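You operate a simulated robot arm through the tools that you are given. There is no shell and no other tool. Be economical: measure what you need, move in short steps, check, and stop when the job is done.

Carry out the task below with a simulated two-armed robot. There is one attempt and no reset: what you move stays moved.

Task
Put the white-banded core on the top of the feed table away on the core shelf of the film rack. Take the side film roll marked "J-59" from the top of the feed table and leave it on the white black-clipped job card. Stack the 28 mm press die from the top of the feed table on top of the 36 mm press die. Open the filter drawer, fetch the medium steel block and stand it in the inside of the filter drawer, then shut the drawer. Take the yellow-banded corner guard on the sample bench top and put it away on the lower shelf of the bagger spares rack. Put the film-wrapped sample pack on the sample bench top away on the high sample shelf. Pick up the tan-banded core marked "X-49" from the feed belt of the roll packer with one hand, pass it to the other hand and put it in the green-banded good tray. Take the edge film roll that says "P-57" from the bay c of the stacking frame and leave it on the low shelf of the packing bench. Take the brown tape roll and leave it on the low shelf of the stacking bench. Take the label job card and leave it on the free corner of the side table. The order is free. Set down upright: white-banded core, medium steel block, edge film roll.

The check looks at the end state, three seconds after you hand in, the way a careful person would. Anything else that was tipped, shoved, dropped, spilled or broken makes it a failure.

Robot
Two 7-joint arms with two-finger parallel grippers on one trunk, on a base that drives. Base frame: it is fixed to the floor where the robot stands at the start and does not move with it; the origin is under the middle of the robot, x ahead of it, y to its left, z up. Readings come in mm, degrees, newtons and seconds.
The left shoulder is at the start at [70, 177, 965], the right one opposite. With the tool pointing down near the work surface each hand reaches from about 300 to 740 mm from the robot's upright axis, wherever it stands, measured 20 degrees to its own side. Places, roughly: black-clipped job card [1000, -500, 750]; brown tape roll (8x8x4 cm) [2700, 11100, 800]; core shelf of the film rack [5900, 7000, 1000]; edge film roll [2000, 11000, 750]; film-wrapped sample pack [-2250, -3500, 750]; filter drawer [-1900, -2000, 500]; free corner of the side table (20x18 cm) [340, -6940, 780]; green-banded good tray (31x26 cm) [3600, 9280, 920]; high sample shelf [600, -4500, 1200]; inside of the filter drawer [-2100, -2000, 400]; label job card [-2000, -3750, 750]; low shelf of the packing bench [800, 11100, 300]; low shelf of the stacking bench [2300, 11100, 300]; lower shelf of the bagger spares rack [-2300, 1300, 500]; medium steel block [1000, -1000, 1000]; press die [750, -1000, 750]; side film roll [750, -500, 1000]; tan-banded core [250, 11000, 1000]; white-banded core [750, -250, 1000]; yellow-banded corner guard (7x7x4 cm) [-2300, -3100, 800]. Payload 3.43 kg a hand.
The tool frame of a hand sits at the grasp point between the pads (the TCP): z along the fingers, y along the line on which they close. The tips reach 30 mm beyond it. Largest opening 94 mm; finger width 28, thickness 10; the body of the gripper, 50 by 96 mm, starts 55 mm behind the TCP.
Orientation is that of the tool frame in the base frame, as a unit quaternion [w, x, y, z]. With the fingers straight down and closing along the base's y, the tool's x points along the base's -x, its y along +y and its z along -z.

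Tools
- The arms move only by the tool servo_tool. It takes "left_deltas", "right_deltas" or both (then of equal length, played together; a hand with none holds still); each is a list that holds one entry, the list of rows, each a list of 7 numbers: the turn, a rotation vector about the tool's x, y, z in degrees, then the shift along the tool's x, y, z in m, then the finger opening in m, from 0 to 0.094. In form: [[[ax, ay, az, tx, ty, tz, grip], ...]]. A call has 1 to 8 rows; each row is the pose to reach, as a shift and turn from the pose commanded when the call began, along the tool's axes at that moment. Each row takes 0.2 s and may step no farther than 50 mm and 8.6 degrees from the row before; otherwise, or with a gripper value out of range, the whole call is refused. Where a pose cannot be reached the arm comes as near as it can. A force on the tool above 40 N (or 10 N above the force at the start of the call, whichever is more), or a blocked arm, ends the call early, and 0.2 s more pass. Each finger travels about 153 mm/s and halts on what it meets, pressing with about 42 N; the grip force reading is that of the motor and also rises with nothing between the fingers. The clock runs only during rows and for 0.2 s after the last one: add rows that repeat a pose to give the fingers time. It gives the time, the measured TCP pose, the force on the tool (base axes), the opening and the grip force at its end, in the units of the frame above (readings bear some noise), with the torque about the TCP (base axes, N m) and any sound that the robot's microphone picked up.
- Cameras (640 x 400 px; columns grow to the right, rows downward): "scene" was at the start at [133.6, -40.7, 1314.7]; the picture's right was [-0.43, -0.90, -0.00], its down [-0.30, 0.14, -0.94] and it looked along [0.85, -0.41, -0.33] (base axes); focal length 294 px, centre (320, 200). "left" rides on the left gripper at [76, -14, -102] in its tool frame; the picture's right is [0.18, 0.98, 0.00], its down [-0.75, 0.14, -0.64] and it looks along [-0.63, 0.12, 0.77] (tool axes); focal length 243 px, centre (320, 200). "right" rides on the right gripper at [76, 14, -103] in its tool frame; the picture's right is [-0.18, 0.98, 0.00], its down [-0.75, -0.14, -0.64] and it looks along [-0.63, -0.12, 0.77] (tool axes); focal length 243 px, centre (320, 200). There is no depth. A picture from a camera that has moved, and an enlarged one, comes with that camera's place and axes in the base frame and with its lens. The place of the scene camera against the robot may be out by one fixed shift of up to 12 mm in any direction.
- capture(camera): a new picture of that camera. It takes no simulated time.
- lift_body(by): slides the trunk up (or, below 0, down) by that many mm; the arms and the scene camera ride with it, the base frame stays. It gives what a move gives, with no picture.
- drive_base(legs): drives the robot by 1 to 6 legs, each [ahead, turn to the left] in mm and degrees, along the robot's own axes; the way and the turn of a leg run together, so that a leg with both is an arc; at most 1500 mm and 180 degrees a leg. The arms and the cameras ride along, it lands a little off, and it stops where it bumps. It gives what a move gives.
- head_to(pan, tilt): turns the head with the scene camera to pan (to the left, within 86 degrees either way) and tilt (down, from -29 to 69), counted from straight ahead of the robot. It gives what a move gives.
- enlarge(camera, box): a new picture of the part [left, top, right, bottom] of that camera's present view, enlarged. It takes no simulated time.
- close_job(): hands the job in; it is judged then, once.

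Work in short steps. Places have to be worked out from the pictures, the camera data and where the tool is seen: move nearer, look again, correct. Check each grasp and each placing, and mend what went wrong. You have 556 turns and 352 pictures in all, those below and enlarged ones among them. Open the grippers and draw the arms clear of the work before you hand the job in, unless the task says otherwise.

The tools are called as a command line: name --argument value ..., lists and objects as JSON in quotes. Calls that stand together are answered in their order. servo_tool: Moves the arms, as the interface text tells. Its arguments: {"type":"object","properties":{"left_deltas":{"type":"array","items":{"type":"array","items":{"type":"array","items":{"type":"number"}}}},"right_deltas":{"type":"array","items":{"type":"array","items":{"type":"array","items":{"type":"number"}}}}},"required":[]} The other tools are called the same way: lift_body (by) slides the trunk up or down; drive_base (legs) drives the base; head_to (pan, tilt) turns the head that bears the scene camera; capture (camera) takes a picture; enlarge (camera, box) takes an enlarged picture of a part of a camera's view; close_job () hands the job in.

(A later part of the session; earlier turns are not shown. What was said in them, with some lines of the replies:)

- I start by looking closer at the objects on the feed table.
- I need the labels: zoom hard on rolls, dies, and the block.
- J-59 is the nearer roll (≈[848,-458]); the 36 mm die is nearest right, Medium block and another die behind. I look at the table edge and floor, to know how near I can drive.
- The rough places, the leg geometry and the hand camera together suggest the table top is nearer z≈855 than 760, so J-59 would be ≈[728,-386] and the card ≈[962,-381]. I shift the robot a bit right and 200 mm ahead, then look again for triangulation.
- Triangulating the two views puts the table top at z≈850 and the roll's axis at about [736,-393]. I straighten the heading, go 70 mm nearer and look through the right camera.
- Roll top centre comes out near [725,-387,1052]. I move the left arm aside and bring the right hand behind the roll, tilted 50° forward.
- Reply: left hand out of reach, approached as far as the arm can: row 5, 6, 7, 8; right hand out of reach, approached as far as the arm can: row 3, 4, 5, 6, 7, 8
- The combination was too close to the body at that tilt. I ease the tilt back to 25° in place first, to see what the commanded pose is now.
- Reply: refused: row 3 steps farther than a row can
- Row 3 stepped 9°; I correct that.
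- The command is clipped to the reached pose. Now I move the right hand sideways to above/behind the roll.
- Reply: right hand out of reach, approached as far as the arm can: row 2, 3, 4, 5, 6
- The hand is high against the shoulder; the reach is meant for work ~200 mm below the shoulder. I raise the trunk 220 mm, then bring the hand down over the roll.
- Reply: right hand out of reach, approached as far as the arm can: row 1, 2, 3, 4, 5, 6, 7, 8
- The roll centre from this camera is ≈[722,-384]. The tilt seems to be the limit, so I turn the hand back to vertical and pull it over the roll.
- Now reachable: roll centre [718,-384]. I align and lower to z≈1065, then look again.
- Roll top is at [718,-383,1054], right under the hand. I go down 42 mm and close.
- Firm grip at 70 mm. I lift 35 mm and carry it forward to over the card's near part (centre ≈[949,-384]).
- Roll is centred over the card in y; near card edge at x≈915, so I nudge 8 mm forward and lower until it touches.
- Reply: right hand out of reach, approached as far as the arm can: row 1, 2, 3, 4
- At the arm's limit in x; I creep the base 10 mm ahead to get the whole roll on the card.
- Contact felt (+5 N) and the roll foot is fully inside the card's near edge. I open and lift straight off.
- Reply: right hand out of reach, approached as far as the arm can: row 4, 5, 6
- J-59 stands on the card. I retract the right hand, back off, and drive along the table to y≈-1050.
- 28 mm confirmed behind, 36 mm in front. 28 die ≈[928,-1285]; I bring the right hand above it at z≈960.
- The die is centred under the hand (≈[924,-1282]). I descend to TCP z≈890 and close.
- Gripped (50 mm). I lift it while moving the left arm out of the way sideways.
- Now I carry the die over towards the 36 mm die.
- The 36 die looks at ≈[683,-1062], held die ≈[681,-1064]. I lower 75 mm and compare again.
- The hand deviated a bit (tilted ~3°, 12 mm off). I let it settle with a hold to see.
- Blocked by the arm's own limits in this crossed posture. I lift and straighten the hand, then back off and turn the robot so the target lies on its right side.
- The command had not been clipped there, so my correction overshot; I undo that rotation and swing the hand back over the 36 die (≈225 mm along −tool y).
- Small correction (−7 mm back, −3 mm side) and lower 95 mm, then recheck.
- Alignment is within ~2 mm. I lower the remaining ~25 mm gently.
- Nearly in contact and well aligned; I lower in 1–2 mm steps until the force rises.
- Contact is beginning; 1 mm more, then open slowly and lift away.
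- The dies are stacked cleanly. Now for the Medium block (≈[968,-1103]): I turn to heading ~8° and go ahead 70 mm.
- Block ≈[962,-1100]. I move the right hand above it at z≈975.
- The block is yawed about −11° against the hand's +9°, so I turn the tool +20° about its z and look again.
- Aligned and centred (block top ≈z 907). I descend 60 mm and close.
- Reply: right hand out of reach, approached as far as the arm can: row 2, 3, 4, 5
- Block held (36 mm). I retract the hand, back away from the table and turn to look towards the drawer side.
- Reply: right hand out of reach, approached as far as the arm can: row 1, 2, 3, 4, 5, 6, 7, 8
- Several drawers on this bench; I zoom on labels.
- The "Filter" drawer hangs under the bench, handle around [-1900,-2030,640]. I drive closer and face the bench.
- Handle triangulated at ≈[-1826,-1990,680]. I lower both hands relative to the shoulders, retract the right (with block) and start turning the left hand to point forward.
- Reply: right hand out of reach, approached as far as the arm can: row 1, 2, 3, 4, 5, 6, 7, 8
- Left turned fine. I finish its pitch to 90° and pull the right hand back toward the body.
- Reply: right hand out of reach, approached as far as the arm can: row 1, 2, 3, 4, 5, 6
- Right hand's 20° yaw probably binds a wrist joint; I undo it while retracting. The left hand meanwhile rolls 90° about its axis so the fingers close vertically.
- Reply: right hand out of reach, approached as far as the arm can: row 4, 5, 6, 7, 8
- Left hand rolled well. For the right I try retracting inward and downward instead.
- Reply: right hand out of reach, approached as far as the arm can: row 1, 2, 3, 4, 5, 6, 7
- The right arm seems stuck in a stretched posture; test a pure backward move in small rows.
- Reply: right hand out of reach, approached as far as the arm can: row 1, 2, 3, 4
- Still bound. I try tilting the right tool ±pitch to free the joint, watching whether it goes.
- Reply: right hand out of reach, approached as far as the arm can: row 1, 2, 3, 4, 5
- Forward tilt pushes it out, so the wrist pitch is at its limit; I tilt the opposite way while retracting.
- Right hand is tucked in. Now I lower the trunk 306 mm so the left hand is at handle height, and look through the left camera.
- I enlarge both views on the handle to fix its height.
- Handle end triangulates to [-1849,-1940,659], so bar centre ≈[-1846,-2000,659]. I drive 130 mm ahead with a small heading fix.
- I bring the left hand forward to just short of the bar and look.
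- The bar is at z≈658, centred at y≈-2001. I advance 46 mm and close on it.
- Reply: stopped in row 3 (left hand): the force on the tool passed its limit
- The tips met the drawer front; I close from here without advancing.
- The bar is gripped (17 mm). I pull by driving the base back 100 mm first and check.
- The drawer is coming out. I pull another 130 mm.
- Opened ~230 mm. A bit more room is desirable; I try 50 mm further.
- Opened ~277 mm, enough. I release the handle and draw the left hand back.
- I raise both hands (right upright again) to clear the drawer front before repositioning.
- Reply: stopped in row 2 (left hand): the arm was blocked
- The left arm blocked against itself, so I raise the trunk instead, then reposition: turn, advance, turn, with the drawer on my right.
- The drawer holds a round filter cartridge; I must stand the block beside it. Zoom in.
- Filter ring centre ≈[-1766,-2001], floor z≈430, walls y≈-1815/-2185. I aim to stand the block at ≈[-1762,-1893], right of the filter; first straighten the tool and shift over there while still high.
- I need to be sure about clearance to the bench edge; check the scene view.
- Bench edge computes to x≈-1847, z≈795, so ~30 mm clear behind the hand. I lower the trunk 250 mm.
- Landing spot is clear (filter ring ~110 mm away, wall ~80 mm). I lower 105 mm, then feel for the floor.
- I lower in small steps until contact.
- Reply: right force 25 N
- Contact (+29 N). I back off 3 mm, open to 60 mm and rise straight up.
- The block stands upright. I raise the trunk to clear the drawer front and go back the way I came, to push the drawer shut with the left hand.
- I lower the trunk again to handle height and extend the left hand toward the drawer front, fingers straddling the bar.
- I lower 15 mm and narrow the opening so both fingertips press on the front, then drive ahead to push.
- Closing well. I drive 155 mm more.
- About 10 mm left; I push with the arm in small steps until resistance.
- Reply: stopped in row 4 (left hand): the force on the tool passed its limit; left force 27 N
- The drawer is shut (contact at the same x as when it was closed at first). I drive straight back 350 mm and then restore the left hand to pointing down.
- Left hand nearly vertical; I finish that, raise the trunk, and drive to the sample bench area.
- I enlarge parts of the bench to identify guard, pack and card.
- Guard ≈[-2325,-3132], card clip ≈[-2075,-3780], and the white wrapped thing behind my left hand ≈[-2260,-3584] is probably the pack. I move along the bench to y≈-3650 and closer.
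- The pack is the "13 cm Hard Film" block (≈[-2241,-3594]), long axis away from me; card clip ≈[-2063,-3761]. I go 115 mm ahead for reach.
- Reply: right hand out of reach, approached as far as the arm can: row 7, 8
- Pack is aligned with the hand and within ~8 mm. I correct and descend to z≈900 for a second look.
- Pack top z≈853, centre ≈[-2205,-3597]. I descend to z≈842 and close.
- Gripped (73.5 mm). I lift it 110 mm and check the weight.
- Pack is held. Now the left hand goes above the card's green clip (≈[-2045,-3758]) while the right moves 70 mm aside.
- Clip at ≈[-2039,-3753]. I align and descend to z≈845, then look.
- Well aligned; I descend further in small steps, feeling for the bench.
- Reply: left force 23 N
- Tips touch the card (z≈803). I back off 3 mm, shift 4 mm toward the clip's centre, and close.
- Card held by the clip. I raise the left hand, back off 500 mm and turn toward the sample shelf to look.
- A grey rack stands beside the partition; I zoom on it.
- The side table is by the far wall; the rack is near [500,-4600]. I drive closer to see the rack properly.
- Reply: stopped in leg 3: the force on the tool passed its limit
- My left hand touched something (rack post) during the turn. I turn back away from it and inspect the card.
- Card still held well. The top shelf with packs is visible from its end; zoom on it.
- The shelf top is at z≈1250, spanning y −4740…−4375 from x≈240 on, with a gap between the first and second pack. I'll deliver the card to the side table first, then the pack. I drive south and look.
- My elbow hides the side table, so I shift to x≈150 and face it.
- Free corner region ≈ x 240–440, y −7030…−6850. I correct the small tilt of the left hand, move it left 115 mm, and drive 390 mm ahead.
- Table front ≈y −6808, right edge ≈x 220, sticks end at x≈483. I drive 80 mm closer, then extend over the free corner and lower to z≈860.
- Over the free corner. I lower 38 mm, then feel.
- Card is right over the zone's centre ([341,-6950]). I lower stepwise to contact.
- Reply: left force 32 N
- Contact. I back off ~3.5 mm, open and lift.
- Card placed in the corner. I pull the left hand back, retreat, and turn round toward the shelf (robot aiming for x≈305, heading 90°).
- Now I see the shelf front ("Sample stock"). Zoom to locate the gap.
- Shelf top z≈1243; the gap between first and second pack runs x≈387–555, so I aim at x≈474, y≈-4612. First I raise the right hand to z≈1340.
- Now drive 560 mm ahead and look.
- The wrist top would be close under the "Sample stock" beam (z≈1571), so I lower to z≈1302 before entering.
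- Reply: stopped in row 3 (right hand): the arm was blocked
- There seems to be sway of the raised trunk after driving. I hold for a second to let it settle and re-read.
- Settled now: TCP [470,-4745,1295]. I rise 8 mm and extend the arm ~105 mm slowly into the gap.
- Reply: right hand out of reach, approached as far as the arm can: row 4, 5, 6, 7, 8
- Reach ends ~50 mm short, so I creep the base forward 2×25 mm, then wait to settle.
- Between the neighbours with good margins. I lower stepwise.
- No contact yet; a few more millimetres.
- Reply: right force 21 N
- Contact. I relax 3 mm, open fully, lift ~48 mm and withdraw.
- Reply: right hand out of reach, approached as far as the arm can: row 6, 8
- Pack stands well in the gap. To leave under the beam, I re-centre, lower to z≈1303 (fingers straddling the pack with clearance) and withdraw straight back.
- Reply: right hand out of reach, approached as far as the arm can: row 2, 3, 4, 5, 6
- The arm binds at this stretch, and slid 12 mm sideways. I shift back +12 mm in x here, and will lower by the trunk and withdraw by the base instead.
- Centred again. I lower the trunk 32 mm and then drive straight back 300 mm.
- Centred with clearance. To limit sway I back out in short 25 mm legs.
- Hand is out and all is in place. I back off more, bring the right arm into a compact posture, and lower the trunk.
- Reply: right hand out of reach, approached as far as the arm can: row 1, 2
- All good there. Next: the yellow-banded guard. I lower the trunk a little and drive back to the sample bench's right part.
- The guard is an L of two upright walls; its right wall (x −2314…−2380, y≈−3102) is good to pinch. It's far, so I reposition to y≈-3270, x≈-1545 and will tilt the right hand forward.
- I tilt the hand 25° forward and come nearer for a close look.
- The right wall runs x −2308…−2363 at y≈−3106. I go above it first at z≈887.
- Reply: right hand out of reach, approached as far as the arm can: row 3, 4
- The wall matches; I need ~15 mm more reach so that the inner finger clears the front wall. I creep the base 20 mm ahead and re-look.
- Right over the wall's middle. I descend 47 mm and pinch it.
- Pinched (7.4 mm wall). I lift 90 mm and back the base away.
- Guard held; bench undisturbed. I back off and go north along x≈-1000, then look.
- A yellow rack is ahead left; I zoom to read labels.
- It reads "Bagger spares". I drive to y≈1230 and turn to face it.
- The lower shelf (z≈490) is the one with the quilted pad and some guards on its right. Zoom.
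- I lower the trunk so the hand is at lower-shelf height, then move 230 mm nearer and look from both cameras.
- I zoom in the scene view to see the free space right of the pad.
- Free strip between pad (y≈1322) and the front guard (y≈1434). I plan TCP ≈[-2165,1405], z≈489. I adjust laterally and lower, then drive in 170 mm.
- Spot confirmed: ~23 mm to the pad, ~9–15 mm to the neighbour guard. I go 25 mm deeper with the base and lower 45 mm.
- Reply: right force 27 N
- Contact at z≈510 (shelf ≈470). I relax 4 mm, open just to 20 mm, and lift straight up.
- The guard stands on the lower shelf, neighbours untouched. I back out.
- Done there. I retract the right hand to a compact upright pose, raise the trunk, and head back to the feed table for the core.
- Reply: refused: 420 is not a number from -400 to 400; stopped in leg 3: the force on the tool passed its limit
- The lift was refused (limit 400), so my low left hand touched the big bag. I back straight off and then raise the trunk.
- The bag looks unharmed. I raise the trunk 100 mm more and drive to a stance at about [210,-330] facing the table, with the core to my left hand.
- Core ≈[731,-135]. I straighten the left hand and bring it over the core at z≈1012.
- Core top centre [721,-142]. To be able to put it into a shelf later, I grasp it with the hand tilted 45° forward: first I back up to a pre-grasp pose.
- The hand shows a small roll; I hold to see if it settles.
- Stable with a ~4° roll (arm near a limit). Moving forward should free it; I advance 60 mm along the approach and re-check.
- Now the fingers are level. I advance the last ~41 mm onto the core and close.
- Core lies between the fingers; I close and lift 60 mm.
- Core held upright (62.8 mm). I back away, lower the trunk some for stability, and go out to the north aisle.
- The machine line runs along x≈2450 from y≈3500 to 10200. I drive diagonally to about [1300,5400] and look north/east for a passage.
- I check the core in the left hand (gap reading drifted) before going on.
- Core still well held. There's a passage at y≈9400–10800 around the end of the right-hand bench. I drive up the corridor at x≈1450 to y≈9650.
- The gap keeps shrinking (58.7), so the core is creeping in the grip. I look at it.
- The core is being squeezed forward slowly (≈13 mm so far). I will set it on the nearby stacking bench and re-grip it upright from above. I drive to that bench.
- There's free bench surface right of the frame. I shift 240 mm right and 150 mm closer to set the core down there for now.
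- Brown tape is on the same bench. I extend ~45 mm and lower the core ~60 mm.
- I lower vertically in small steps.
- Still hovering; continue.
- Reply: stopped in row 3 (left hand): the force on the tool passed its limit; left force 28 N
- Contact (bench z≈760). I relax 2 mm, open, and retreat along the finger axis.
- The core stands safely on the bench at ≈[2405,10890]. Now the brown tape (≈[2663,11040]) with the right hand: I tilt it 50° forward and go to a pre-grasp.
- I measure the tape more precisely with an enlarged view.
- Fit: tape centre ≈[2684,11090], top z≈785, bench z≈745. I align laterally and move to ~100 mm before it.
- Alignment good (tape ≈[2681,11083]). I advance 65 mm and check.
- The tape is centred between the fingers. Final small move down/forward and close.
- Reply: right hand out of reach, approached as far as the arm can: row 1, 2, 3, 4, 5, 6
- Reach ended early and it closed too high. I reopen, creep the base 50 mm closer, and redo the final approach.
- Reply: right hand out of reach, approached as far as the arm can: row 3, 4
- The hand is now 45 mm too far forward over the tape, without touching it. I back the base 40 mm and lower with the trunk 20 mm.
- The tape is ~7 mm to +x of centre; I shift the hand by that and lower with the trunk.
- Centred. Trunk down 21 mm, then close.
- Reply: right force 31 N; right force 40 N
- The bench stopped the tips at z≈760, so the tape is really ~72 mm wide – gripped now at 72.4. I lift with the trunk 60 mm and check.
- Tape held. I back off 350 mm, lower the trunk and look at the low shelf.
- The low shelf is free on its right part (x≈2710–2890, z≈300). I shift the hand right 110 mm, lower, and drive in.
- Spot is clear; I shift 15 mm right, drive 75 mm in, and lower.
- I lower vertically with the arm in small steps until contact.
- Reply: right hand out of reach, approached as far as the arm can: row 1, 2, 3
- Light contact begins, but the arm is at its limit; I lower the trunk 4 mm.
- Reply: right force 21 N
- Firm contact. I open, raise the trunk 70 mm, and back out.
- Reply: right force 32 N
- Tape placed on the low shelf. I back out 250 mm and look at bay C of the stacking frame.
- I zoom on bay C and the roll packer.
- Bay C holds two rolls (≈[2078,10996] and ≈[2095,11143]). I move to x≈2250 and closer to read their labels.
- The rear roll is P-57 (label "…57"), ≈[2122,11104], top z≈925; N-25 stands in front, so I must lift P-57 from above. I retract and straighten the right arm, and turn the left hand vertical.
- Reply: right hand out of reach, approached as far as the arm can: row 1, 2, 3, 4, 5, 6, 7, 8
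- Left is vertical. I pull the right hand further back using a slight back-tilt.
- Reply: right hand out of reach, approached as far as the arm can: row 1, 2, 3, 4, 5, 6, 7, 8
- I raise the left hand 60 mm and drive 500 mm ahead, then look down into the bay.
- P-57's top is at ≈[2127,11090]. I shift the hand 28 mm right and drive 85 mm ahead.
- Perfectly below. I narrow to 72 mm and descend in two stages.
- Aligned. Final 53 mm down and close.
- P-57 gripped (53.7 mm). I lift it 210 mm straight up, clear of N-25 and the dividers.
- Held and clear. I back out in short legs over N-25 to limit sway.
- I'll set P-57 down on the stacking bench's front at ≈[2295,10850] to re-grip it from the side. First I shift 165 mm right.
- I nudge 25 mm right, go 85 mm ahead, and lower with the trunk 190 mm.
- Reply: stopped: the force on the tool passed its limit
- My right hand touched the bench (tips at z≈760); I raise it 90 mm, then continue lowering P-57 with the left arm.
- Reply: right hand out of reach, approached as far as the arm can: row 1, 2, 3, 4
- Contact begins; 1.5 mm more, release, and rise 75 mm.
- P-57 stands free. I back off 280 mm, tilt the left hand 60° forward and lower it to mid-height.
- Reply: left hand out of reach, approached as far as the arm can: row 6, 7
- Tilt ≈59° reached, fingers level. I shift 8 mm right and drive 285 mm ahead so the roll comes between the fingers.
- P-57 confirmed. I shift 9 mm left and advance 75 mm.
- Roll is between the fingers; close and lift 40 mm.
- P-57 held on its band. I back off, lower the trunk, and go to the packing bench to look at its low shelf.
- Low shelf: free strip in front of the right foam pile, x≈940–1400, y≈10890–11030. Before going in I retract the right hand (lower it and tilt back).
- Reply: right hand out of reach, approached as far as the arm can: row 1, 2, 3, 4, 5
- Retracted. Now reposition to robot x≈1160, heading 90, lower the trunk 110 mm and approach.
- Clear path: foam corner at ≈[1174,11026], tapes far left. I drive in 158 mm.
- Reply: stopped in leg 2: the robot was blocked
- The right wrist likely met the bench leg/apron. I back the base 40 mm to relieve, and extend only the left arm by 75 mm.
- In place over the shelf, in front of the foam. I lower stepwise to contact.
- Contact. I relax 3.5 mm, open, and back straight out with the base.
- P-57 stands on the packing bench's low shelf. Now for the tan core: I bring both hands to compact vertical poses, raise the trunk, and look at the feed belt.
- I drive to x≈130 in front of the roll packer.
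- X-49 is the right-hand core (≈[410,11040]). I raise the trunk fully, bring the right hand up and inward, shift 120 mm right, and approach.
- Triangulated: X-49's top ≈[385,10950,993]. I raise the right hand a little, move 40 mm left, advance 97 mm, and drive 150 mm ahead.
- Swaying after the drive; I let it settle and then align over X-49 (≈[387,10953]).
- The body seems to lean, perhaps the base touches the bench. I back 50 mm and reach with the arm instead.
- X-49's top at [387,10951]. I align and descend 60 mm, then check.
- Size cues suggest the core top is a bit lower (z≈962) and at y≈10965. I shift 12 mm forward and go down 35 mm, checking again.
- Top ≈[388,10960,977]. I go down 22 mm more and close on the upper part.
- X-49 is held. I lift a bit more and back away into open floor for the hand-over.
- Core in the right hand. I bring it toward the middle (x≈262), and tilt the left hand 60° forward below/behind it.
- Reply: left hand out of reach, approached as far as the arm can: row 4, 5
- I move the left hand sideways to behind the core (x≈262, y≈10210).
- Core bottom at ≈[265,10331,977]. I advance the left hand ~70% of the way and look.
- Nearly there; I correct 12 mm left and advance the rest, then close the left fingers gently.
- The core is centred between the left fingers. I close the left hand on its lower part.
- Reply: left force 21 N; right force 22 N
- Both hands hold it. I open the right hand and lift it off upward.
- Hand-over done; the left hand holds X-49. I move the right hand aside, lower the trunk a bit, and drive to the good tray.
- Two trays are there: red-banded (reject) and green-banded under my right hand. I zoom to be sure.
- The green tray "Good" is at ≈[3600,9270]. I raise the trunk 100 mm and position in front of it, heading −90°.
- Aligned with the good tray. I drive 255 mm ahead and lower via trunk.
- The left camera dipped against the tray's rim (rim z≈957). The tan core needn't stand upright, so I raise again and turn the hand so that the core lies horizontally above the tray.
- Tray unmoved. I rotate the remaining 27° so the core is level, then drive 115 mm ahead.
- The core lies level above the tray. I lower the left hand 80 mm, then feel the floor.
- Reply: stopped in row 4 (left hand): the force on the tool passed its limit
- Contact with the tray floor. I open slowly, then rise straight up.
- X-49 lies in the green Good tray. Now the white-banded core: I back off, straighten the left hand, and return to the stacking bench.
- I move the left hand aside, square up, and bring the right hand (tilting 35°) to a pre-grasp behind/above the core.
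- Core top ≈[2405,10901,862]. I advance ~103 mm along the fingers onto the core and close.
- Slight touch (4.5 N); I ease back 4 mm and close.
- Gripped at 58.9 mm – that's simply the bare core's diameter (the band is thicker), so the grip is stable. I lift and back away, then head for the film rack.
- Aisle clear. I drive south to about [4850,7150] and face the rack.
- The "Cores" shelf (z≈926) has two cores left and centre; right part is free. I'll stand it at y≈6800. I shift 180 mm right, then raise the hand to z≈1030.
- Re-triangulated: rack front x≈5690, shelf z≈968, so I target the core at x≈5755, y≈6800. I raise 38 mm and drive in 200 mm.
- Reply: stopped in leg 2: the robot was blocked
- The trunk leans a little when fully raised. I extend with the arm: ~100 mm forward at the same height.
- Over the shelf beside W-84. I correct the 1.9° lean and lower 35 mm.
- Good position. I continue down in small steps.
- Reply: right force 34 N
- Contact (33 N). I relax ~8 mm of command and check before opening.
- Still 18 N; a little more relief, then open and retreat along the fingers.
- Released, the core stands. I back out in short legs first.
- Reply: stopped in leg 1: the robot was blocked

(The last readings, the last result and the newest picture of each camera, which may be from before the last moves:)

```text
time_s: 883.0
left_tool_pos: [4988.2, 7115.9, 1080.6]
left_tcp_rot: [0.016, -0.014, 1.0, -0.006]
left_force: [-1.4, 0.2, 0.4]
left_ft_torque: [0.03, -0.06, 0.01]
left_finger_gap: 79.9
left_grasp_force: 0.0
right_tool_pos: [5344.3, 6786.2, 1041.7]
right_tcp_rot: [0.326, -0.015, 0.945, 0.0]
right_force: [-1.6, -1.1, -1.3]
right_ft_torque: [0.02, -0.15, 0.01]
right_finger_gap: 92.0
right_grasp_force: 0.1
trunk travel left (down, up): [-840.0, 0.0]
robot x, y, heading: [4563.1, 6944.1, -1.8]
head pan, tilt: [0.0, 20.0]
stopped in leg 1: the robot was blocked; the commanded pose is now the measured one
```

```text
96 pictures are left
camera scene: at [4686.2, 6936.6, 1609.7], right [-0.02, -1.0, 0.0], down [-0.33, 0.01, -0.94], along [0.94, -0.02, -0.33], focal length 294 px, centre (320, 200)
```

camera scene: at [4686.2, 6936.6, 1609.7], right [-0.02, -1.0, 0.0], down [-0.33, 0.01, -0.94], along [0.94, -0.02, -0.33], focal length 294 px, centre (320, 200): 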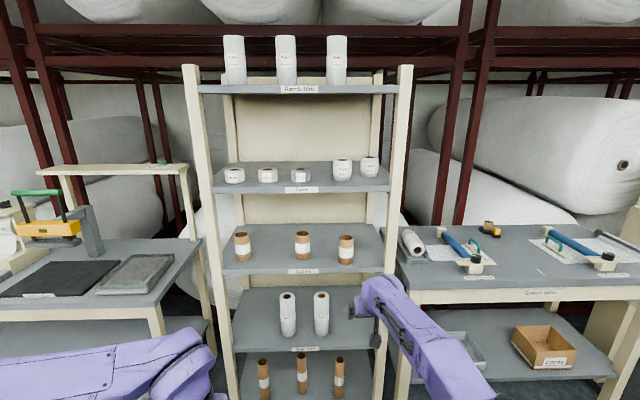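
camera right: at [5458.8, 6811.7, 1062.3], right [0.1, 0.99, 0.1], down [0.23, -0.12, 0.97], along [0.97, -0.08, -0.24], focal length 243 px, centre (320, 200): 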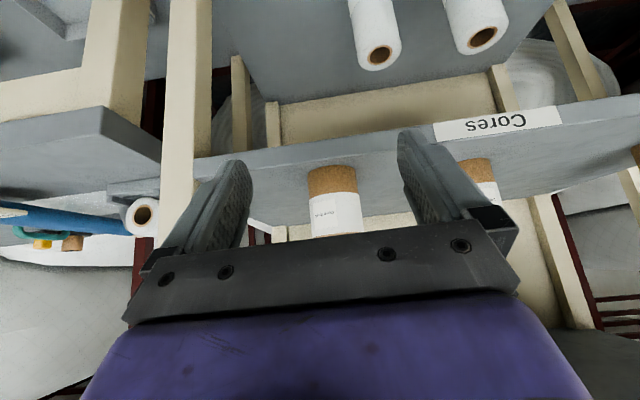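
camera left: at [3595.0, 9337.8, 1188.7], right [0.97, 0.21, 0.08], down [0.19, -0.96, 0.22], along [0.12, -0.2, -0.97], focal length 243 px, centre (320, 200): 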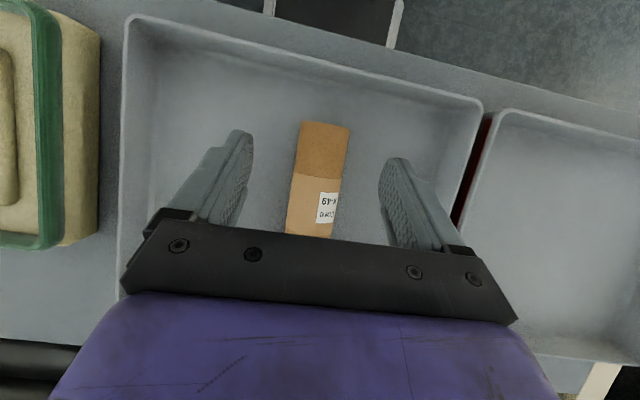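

All three cores stand on the shelf. My rear touched something on the far side of the aisle; I move forward a bit and turn to check it.

drive_base --legs '[[150, 0], [0, -90]]'

head_to --pan -80 --tilt 40

capture --camera "scene"

```text
time_s: 888.2
left_tool_pos: [4881.1, 6494.9, 1075.5]
left_tcp_rot: [0.002, 0.701, 0.713, -0.01]
left_force: [0.2, 0.7, -0.5]
left_ft_torque: [-0.01, 0.02, -0.02]
left_finger_gap: 80.1
left_grasp_force: 0.1
right_tool_pos: [4547.1, 6145.0, 1032.7]
right_tcp_rot: [0.225, 0.663, 0.676, -0.228]
right_force: [0.0, -0.7, -1.0]
right_ft_torque: [-0.03, -0.01, 0.01]
right_finger_gap: 92.0
right_grasp_force: 0.1
trunk travel left (down, up): [-840.0, 0.0]
robot x, y, heading: [4713.0, 6938.7, -92.1]
head pan, tilt: [0.0, 20.0]
```

```text
time_s: 889.8
left_tool_pos: [4880.5, 6496.0, 1074.8]
left_tcp_rot: [0.003, 0.702, 0.712, -0.01]
left_force: [-1.0, 0.1, 0.5]
left_ft_torque: [0.03, -0.03, 0.0]
left_finger_gap: 79.9
left_grasp_force: 0.1
right_tool_pos: [4547.7, 6146.0, 1032.7]
right_tcp_rot: [0.224, 0.664, 0.676, -0.228]
right_force: [-0.1, -0.6, 0.4]
right_ft_torque: [0.01, 0.01, 0.0]
right_finger_gap: 92.0
right_grasp_force: 0.1
trunk travel left (down, up): [-840.0, 0.0]
robot x, y, heading: [4710.8, 6937.6, -92.2]
head pan, tilt: [-80.0, 40.0]
```

```text
95 pictures are left
camera scene: at [4625.5, 6876.5, 1576.6], right [-0.14, 0.99, 0.0], down [0.64, 0.09, -0.77], along [-0.76, -0.11, -0.64], focal length 294 px, centre (320, 200)
```

scene: 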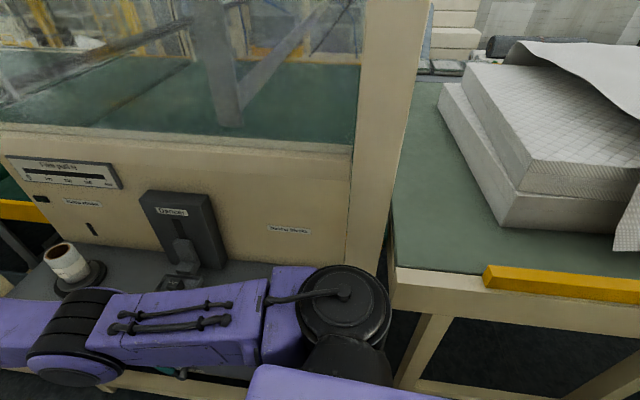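

Only the fixed machine there, though my right elbow is near its small shelf with a cup. I turn back away (to heading 0) and look again to see that all is in place.

drive_base --legs '[[0, 92], [100, 0]]'

lift_body --by -150

drive_base --legs '[[0, 90], [900, 0], [0, 80]]'

head_to --pan 70 --tilt 20

capture --camera "scene"

```text
time_s: 894.8
left_tool_pos: [5241.4, 7106.1, 1080.4]
left_tcp_rot: [0.014, -0.011, 1.0, -0.006]
left_force: [-0.6, -0.1, -0.1]
left_ft_torque: [0.01, -0.02, -0.03]
left_finger_gap: 80.2
left_grasp_force: 0.0
right_tool_pos: [5594.5, 6774.9, 1040.9]
right_tcp_rot: [0.325, -0.012, 0.946, -0.002]
right_force: [-2.0, -0.3, 0.6]
right_ft_torque: [-0.01, 0.0, -0.03]
right_finger_gap: 91.9
right_grasp_force: 0.1
trunk travel left (down, up): [-840.0, 0.0]
robot x, y, heading: [4808.0, 6930.5, -1.5]
head pan, tilt: [-80.0, 40.0]
```

```text
time_s: 896.5
left_tool_pos: [5250.1, 7105.3, 925.8]
left_tcp_rot: [0.009, -0.011, 1.0, -0.006]
left_force: [0.3, -1.2, 0.6]
left_ft_torque: [0.01, -0.02, 0.0]
left_finger_gap: 80.0
left_grasp_force: 0.0
right_tool_pos: [5604.6, 6775.7, 884.1]
right_tcp_rot: [0.32, -0.011, 0.947, -0.001]
right_force: [-0.6, 0.4, 0.5]
right_ft_torque: [0.01, -0.02, 0.02]
right_finger_gap: 92.3
right_grasp_force: 0.2
trunk travel left (down, up): [-690.0, 150.0]
robot x, y, heading: [4808.7, 6937.3, -1.8]
head pan, tilt: [-80.0, 40.0]
```

```text
time_s: 907.8
left_tool_pos: [4379.0, 7882.6, 927.0]
left_tcp_rot: [-0.009, 0.979, -0.203, -0.01]
left_force: [0.4, -1.2, -0.3]
left_ft_torque: [-0.02, -0.02, -0.02]
left_finger_gap: 79.9
left_grasp_force: 0.0
right_tool_pos: [4197.4, 8330.6, 888.7]
right_tcp_rot: [-0.075, 0.929, -0.187, -0.31]
right_force: [17.1, -6.2, 8.7]
right_ft_torque: [-0.47, 0.14, 0.98]
right_finger_gap: 91.9
right_grasp_force: 0.1
trunk travel left (down, up): [-690.0, 150.0]
robot x, y, heading: [4849.4, 7851.7, 153.3]
head pan, tilt: [-80.0, 40.0]
stopped in leg 3: the force on the tool passed its limit (the readings are from after the stop); the commanded pose is now the measured one
```

```text
time_s: 910.2
left_tool_pos: [4378.5, 7882.3, 927.9]
left_tcp_rot: [-0.007, 0.979, -0.203, -0.01]
left_force: [-0.4, -0.6, -0.6]
left_ft_torque: [-0.03, 0.02, -0.02]
left_finger_gap: 80.0
left_grasp_force: 0.1
right_tool_pos: [4196.1, 8330.8, 886.8]
right_tcp_rot: [-0.074, 0.929, -0.186, -0.31]
right_force: [19.0, -7.0, 6.2]
right_ft_torque: [-0.37, -0.02, 1.09]
right_finger_gap: 91.5
right_grasp_force: 0.1
trunk travel left (down, up): [-690.0, 150.0]
robot x, y, heading: [4848.3, 7851.2, 153.6]
head pan, tilt: [70.0, 20.0]
```

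```text
94 pictures are left
camera scene: at [4739.4, 7810.0, 1458.3], right [-0.69, 0.72, 0.0], down [0.24, 0.24, -0.94], along [-0.68, -0.65, -0.34], focal length 294 px, centre (320, 200)
```

scene: 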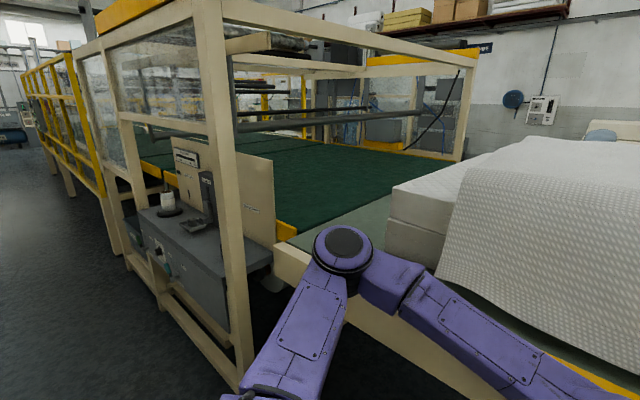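

The cup stands in place. My right hand touched the machine's edge in that extra turn; I turn straight back and inspect the spot.

drive_base --legs '[[0, -65]]'

head_to --pan 60 --tilt 25

capture --camera "scene"

```text
time_s: 913.4
left_tool_pos: [4671.7, 8292.6, 926.1]
left_tcp_rot: [-0.009, 0.719, -0.695, -0.002]
left_force: [0.4, -0.4, 0.2]
left_ft_torque: [0.0, 0.02, 0.01]
left_finger_gap: 80.0
left_grasp_force: 0.0
right_tool_pos: [4998.7, 8650.2, 882.7]
right_tcp_rot: [-0.227, 0.686, -0.655, -0.221]
right_force: [-0.6, 0.2, 0.0]
right_ft_torque: [0.03, 0.0, -0.02]
right_finger_gap: 92.0
right_grasp_force: 0.0
trunk travel left (down, up): [-690.0, 150.0]
robot x, y, heading: [4848.1, 7857.3, 89.2]
head pan, tilt: [70.0, 20.0]
```

```text
time_s: 914.1
left_tool_pos: [4669.9, 8292.9, 924.9]
left_tcp_rot: [-0.011, 0.72, -0.694, -0.002]
left_force: [0.5, -0.1, 0.1]
left_ft_torque: [0.01, -0.01, 0.0]
left_finger_gap: 80.0
left_grasp_force: 0.1
right_tool_pos: [4998.2, 8649.7, 883.2]
right_tcp_rot: [-0.227, 0.685, -0.656, -0.22]
right_force: [-0.7, -0.5, 0.6]
right_ft_torque: [-0.03, 0.02, 0.03]
right_finger_gap: 91.8
right_grasp_force: 0.1
trunk travel left (down, up): [-690.0, 150.0]
robot x, y, heading: [4845.1, 7853.5, 89.0]
head pan, tilt: [60.0, 25.0]
```

```text
93 pictures are left
camera scene: at [4768.3, 7951.9, 1449.9], right [0.51, 0.86, 0.0], down [0.36, -0.22, -0.91], along [-0.78, 0.47, -0.42], focal length 294 px, centre (320, 200)
```

scene: 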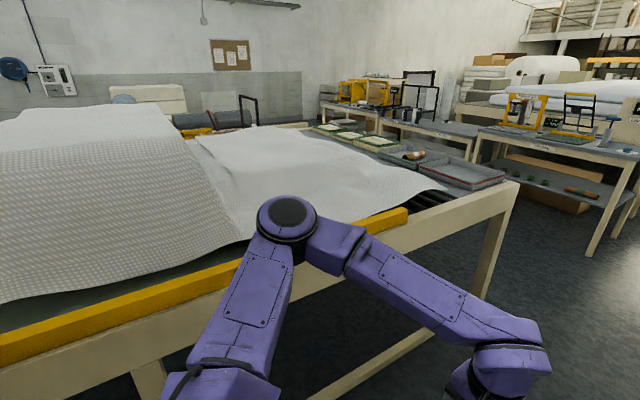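

Everything is in place (X-49 lies in the Good tray, fabric and trays unmoved), grippers are open and clear. I hand in.

close_job

```text
The job is handed in.
```

All ten tasks are done and the job is handed in. The tan-banded core X-49 lies on its side in the green-banded good tray.

The robot touched a few things on the way: the sample rack, the big bag by the feed table, the packing bench and the machine by the film rack. In the pictures afterwards nothing looked moved.
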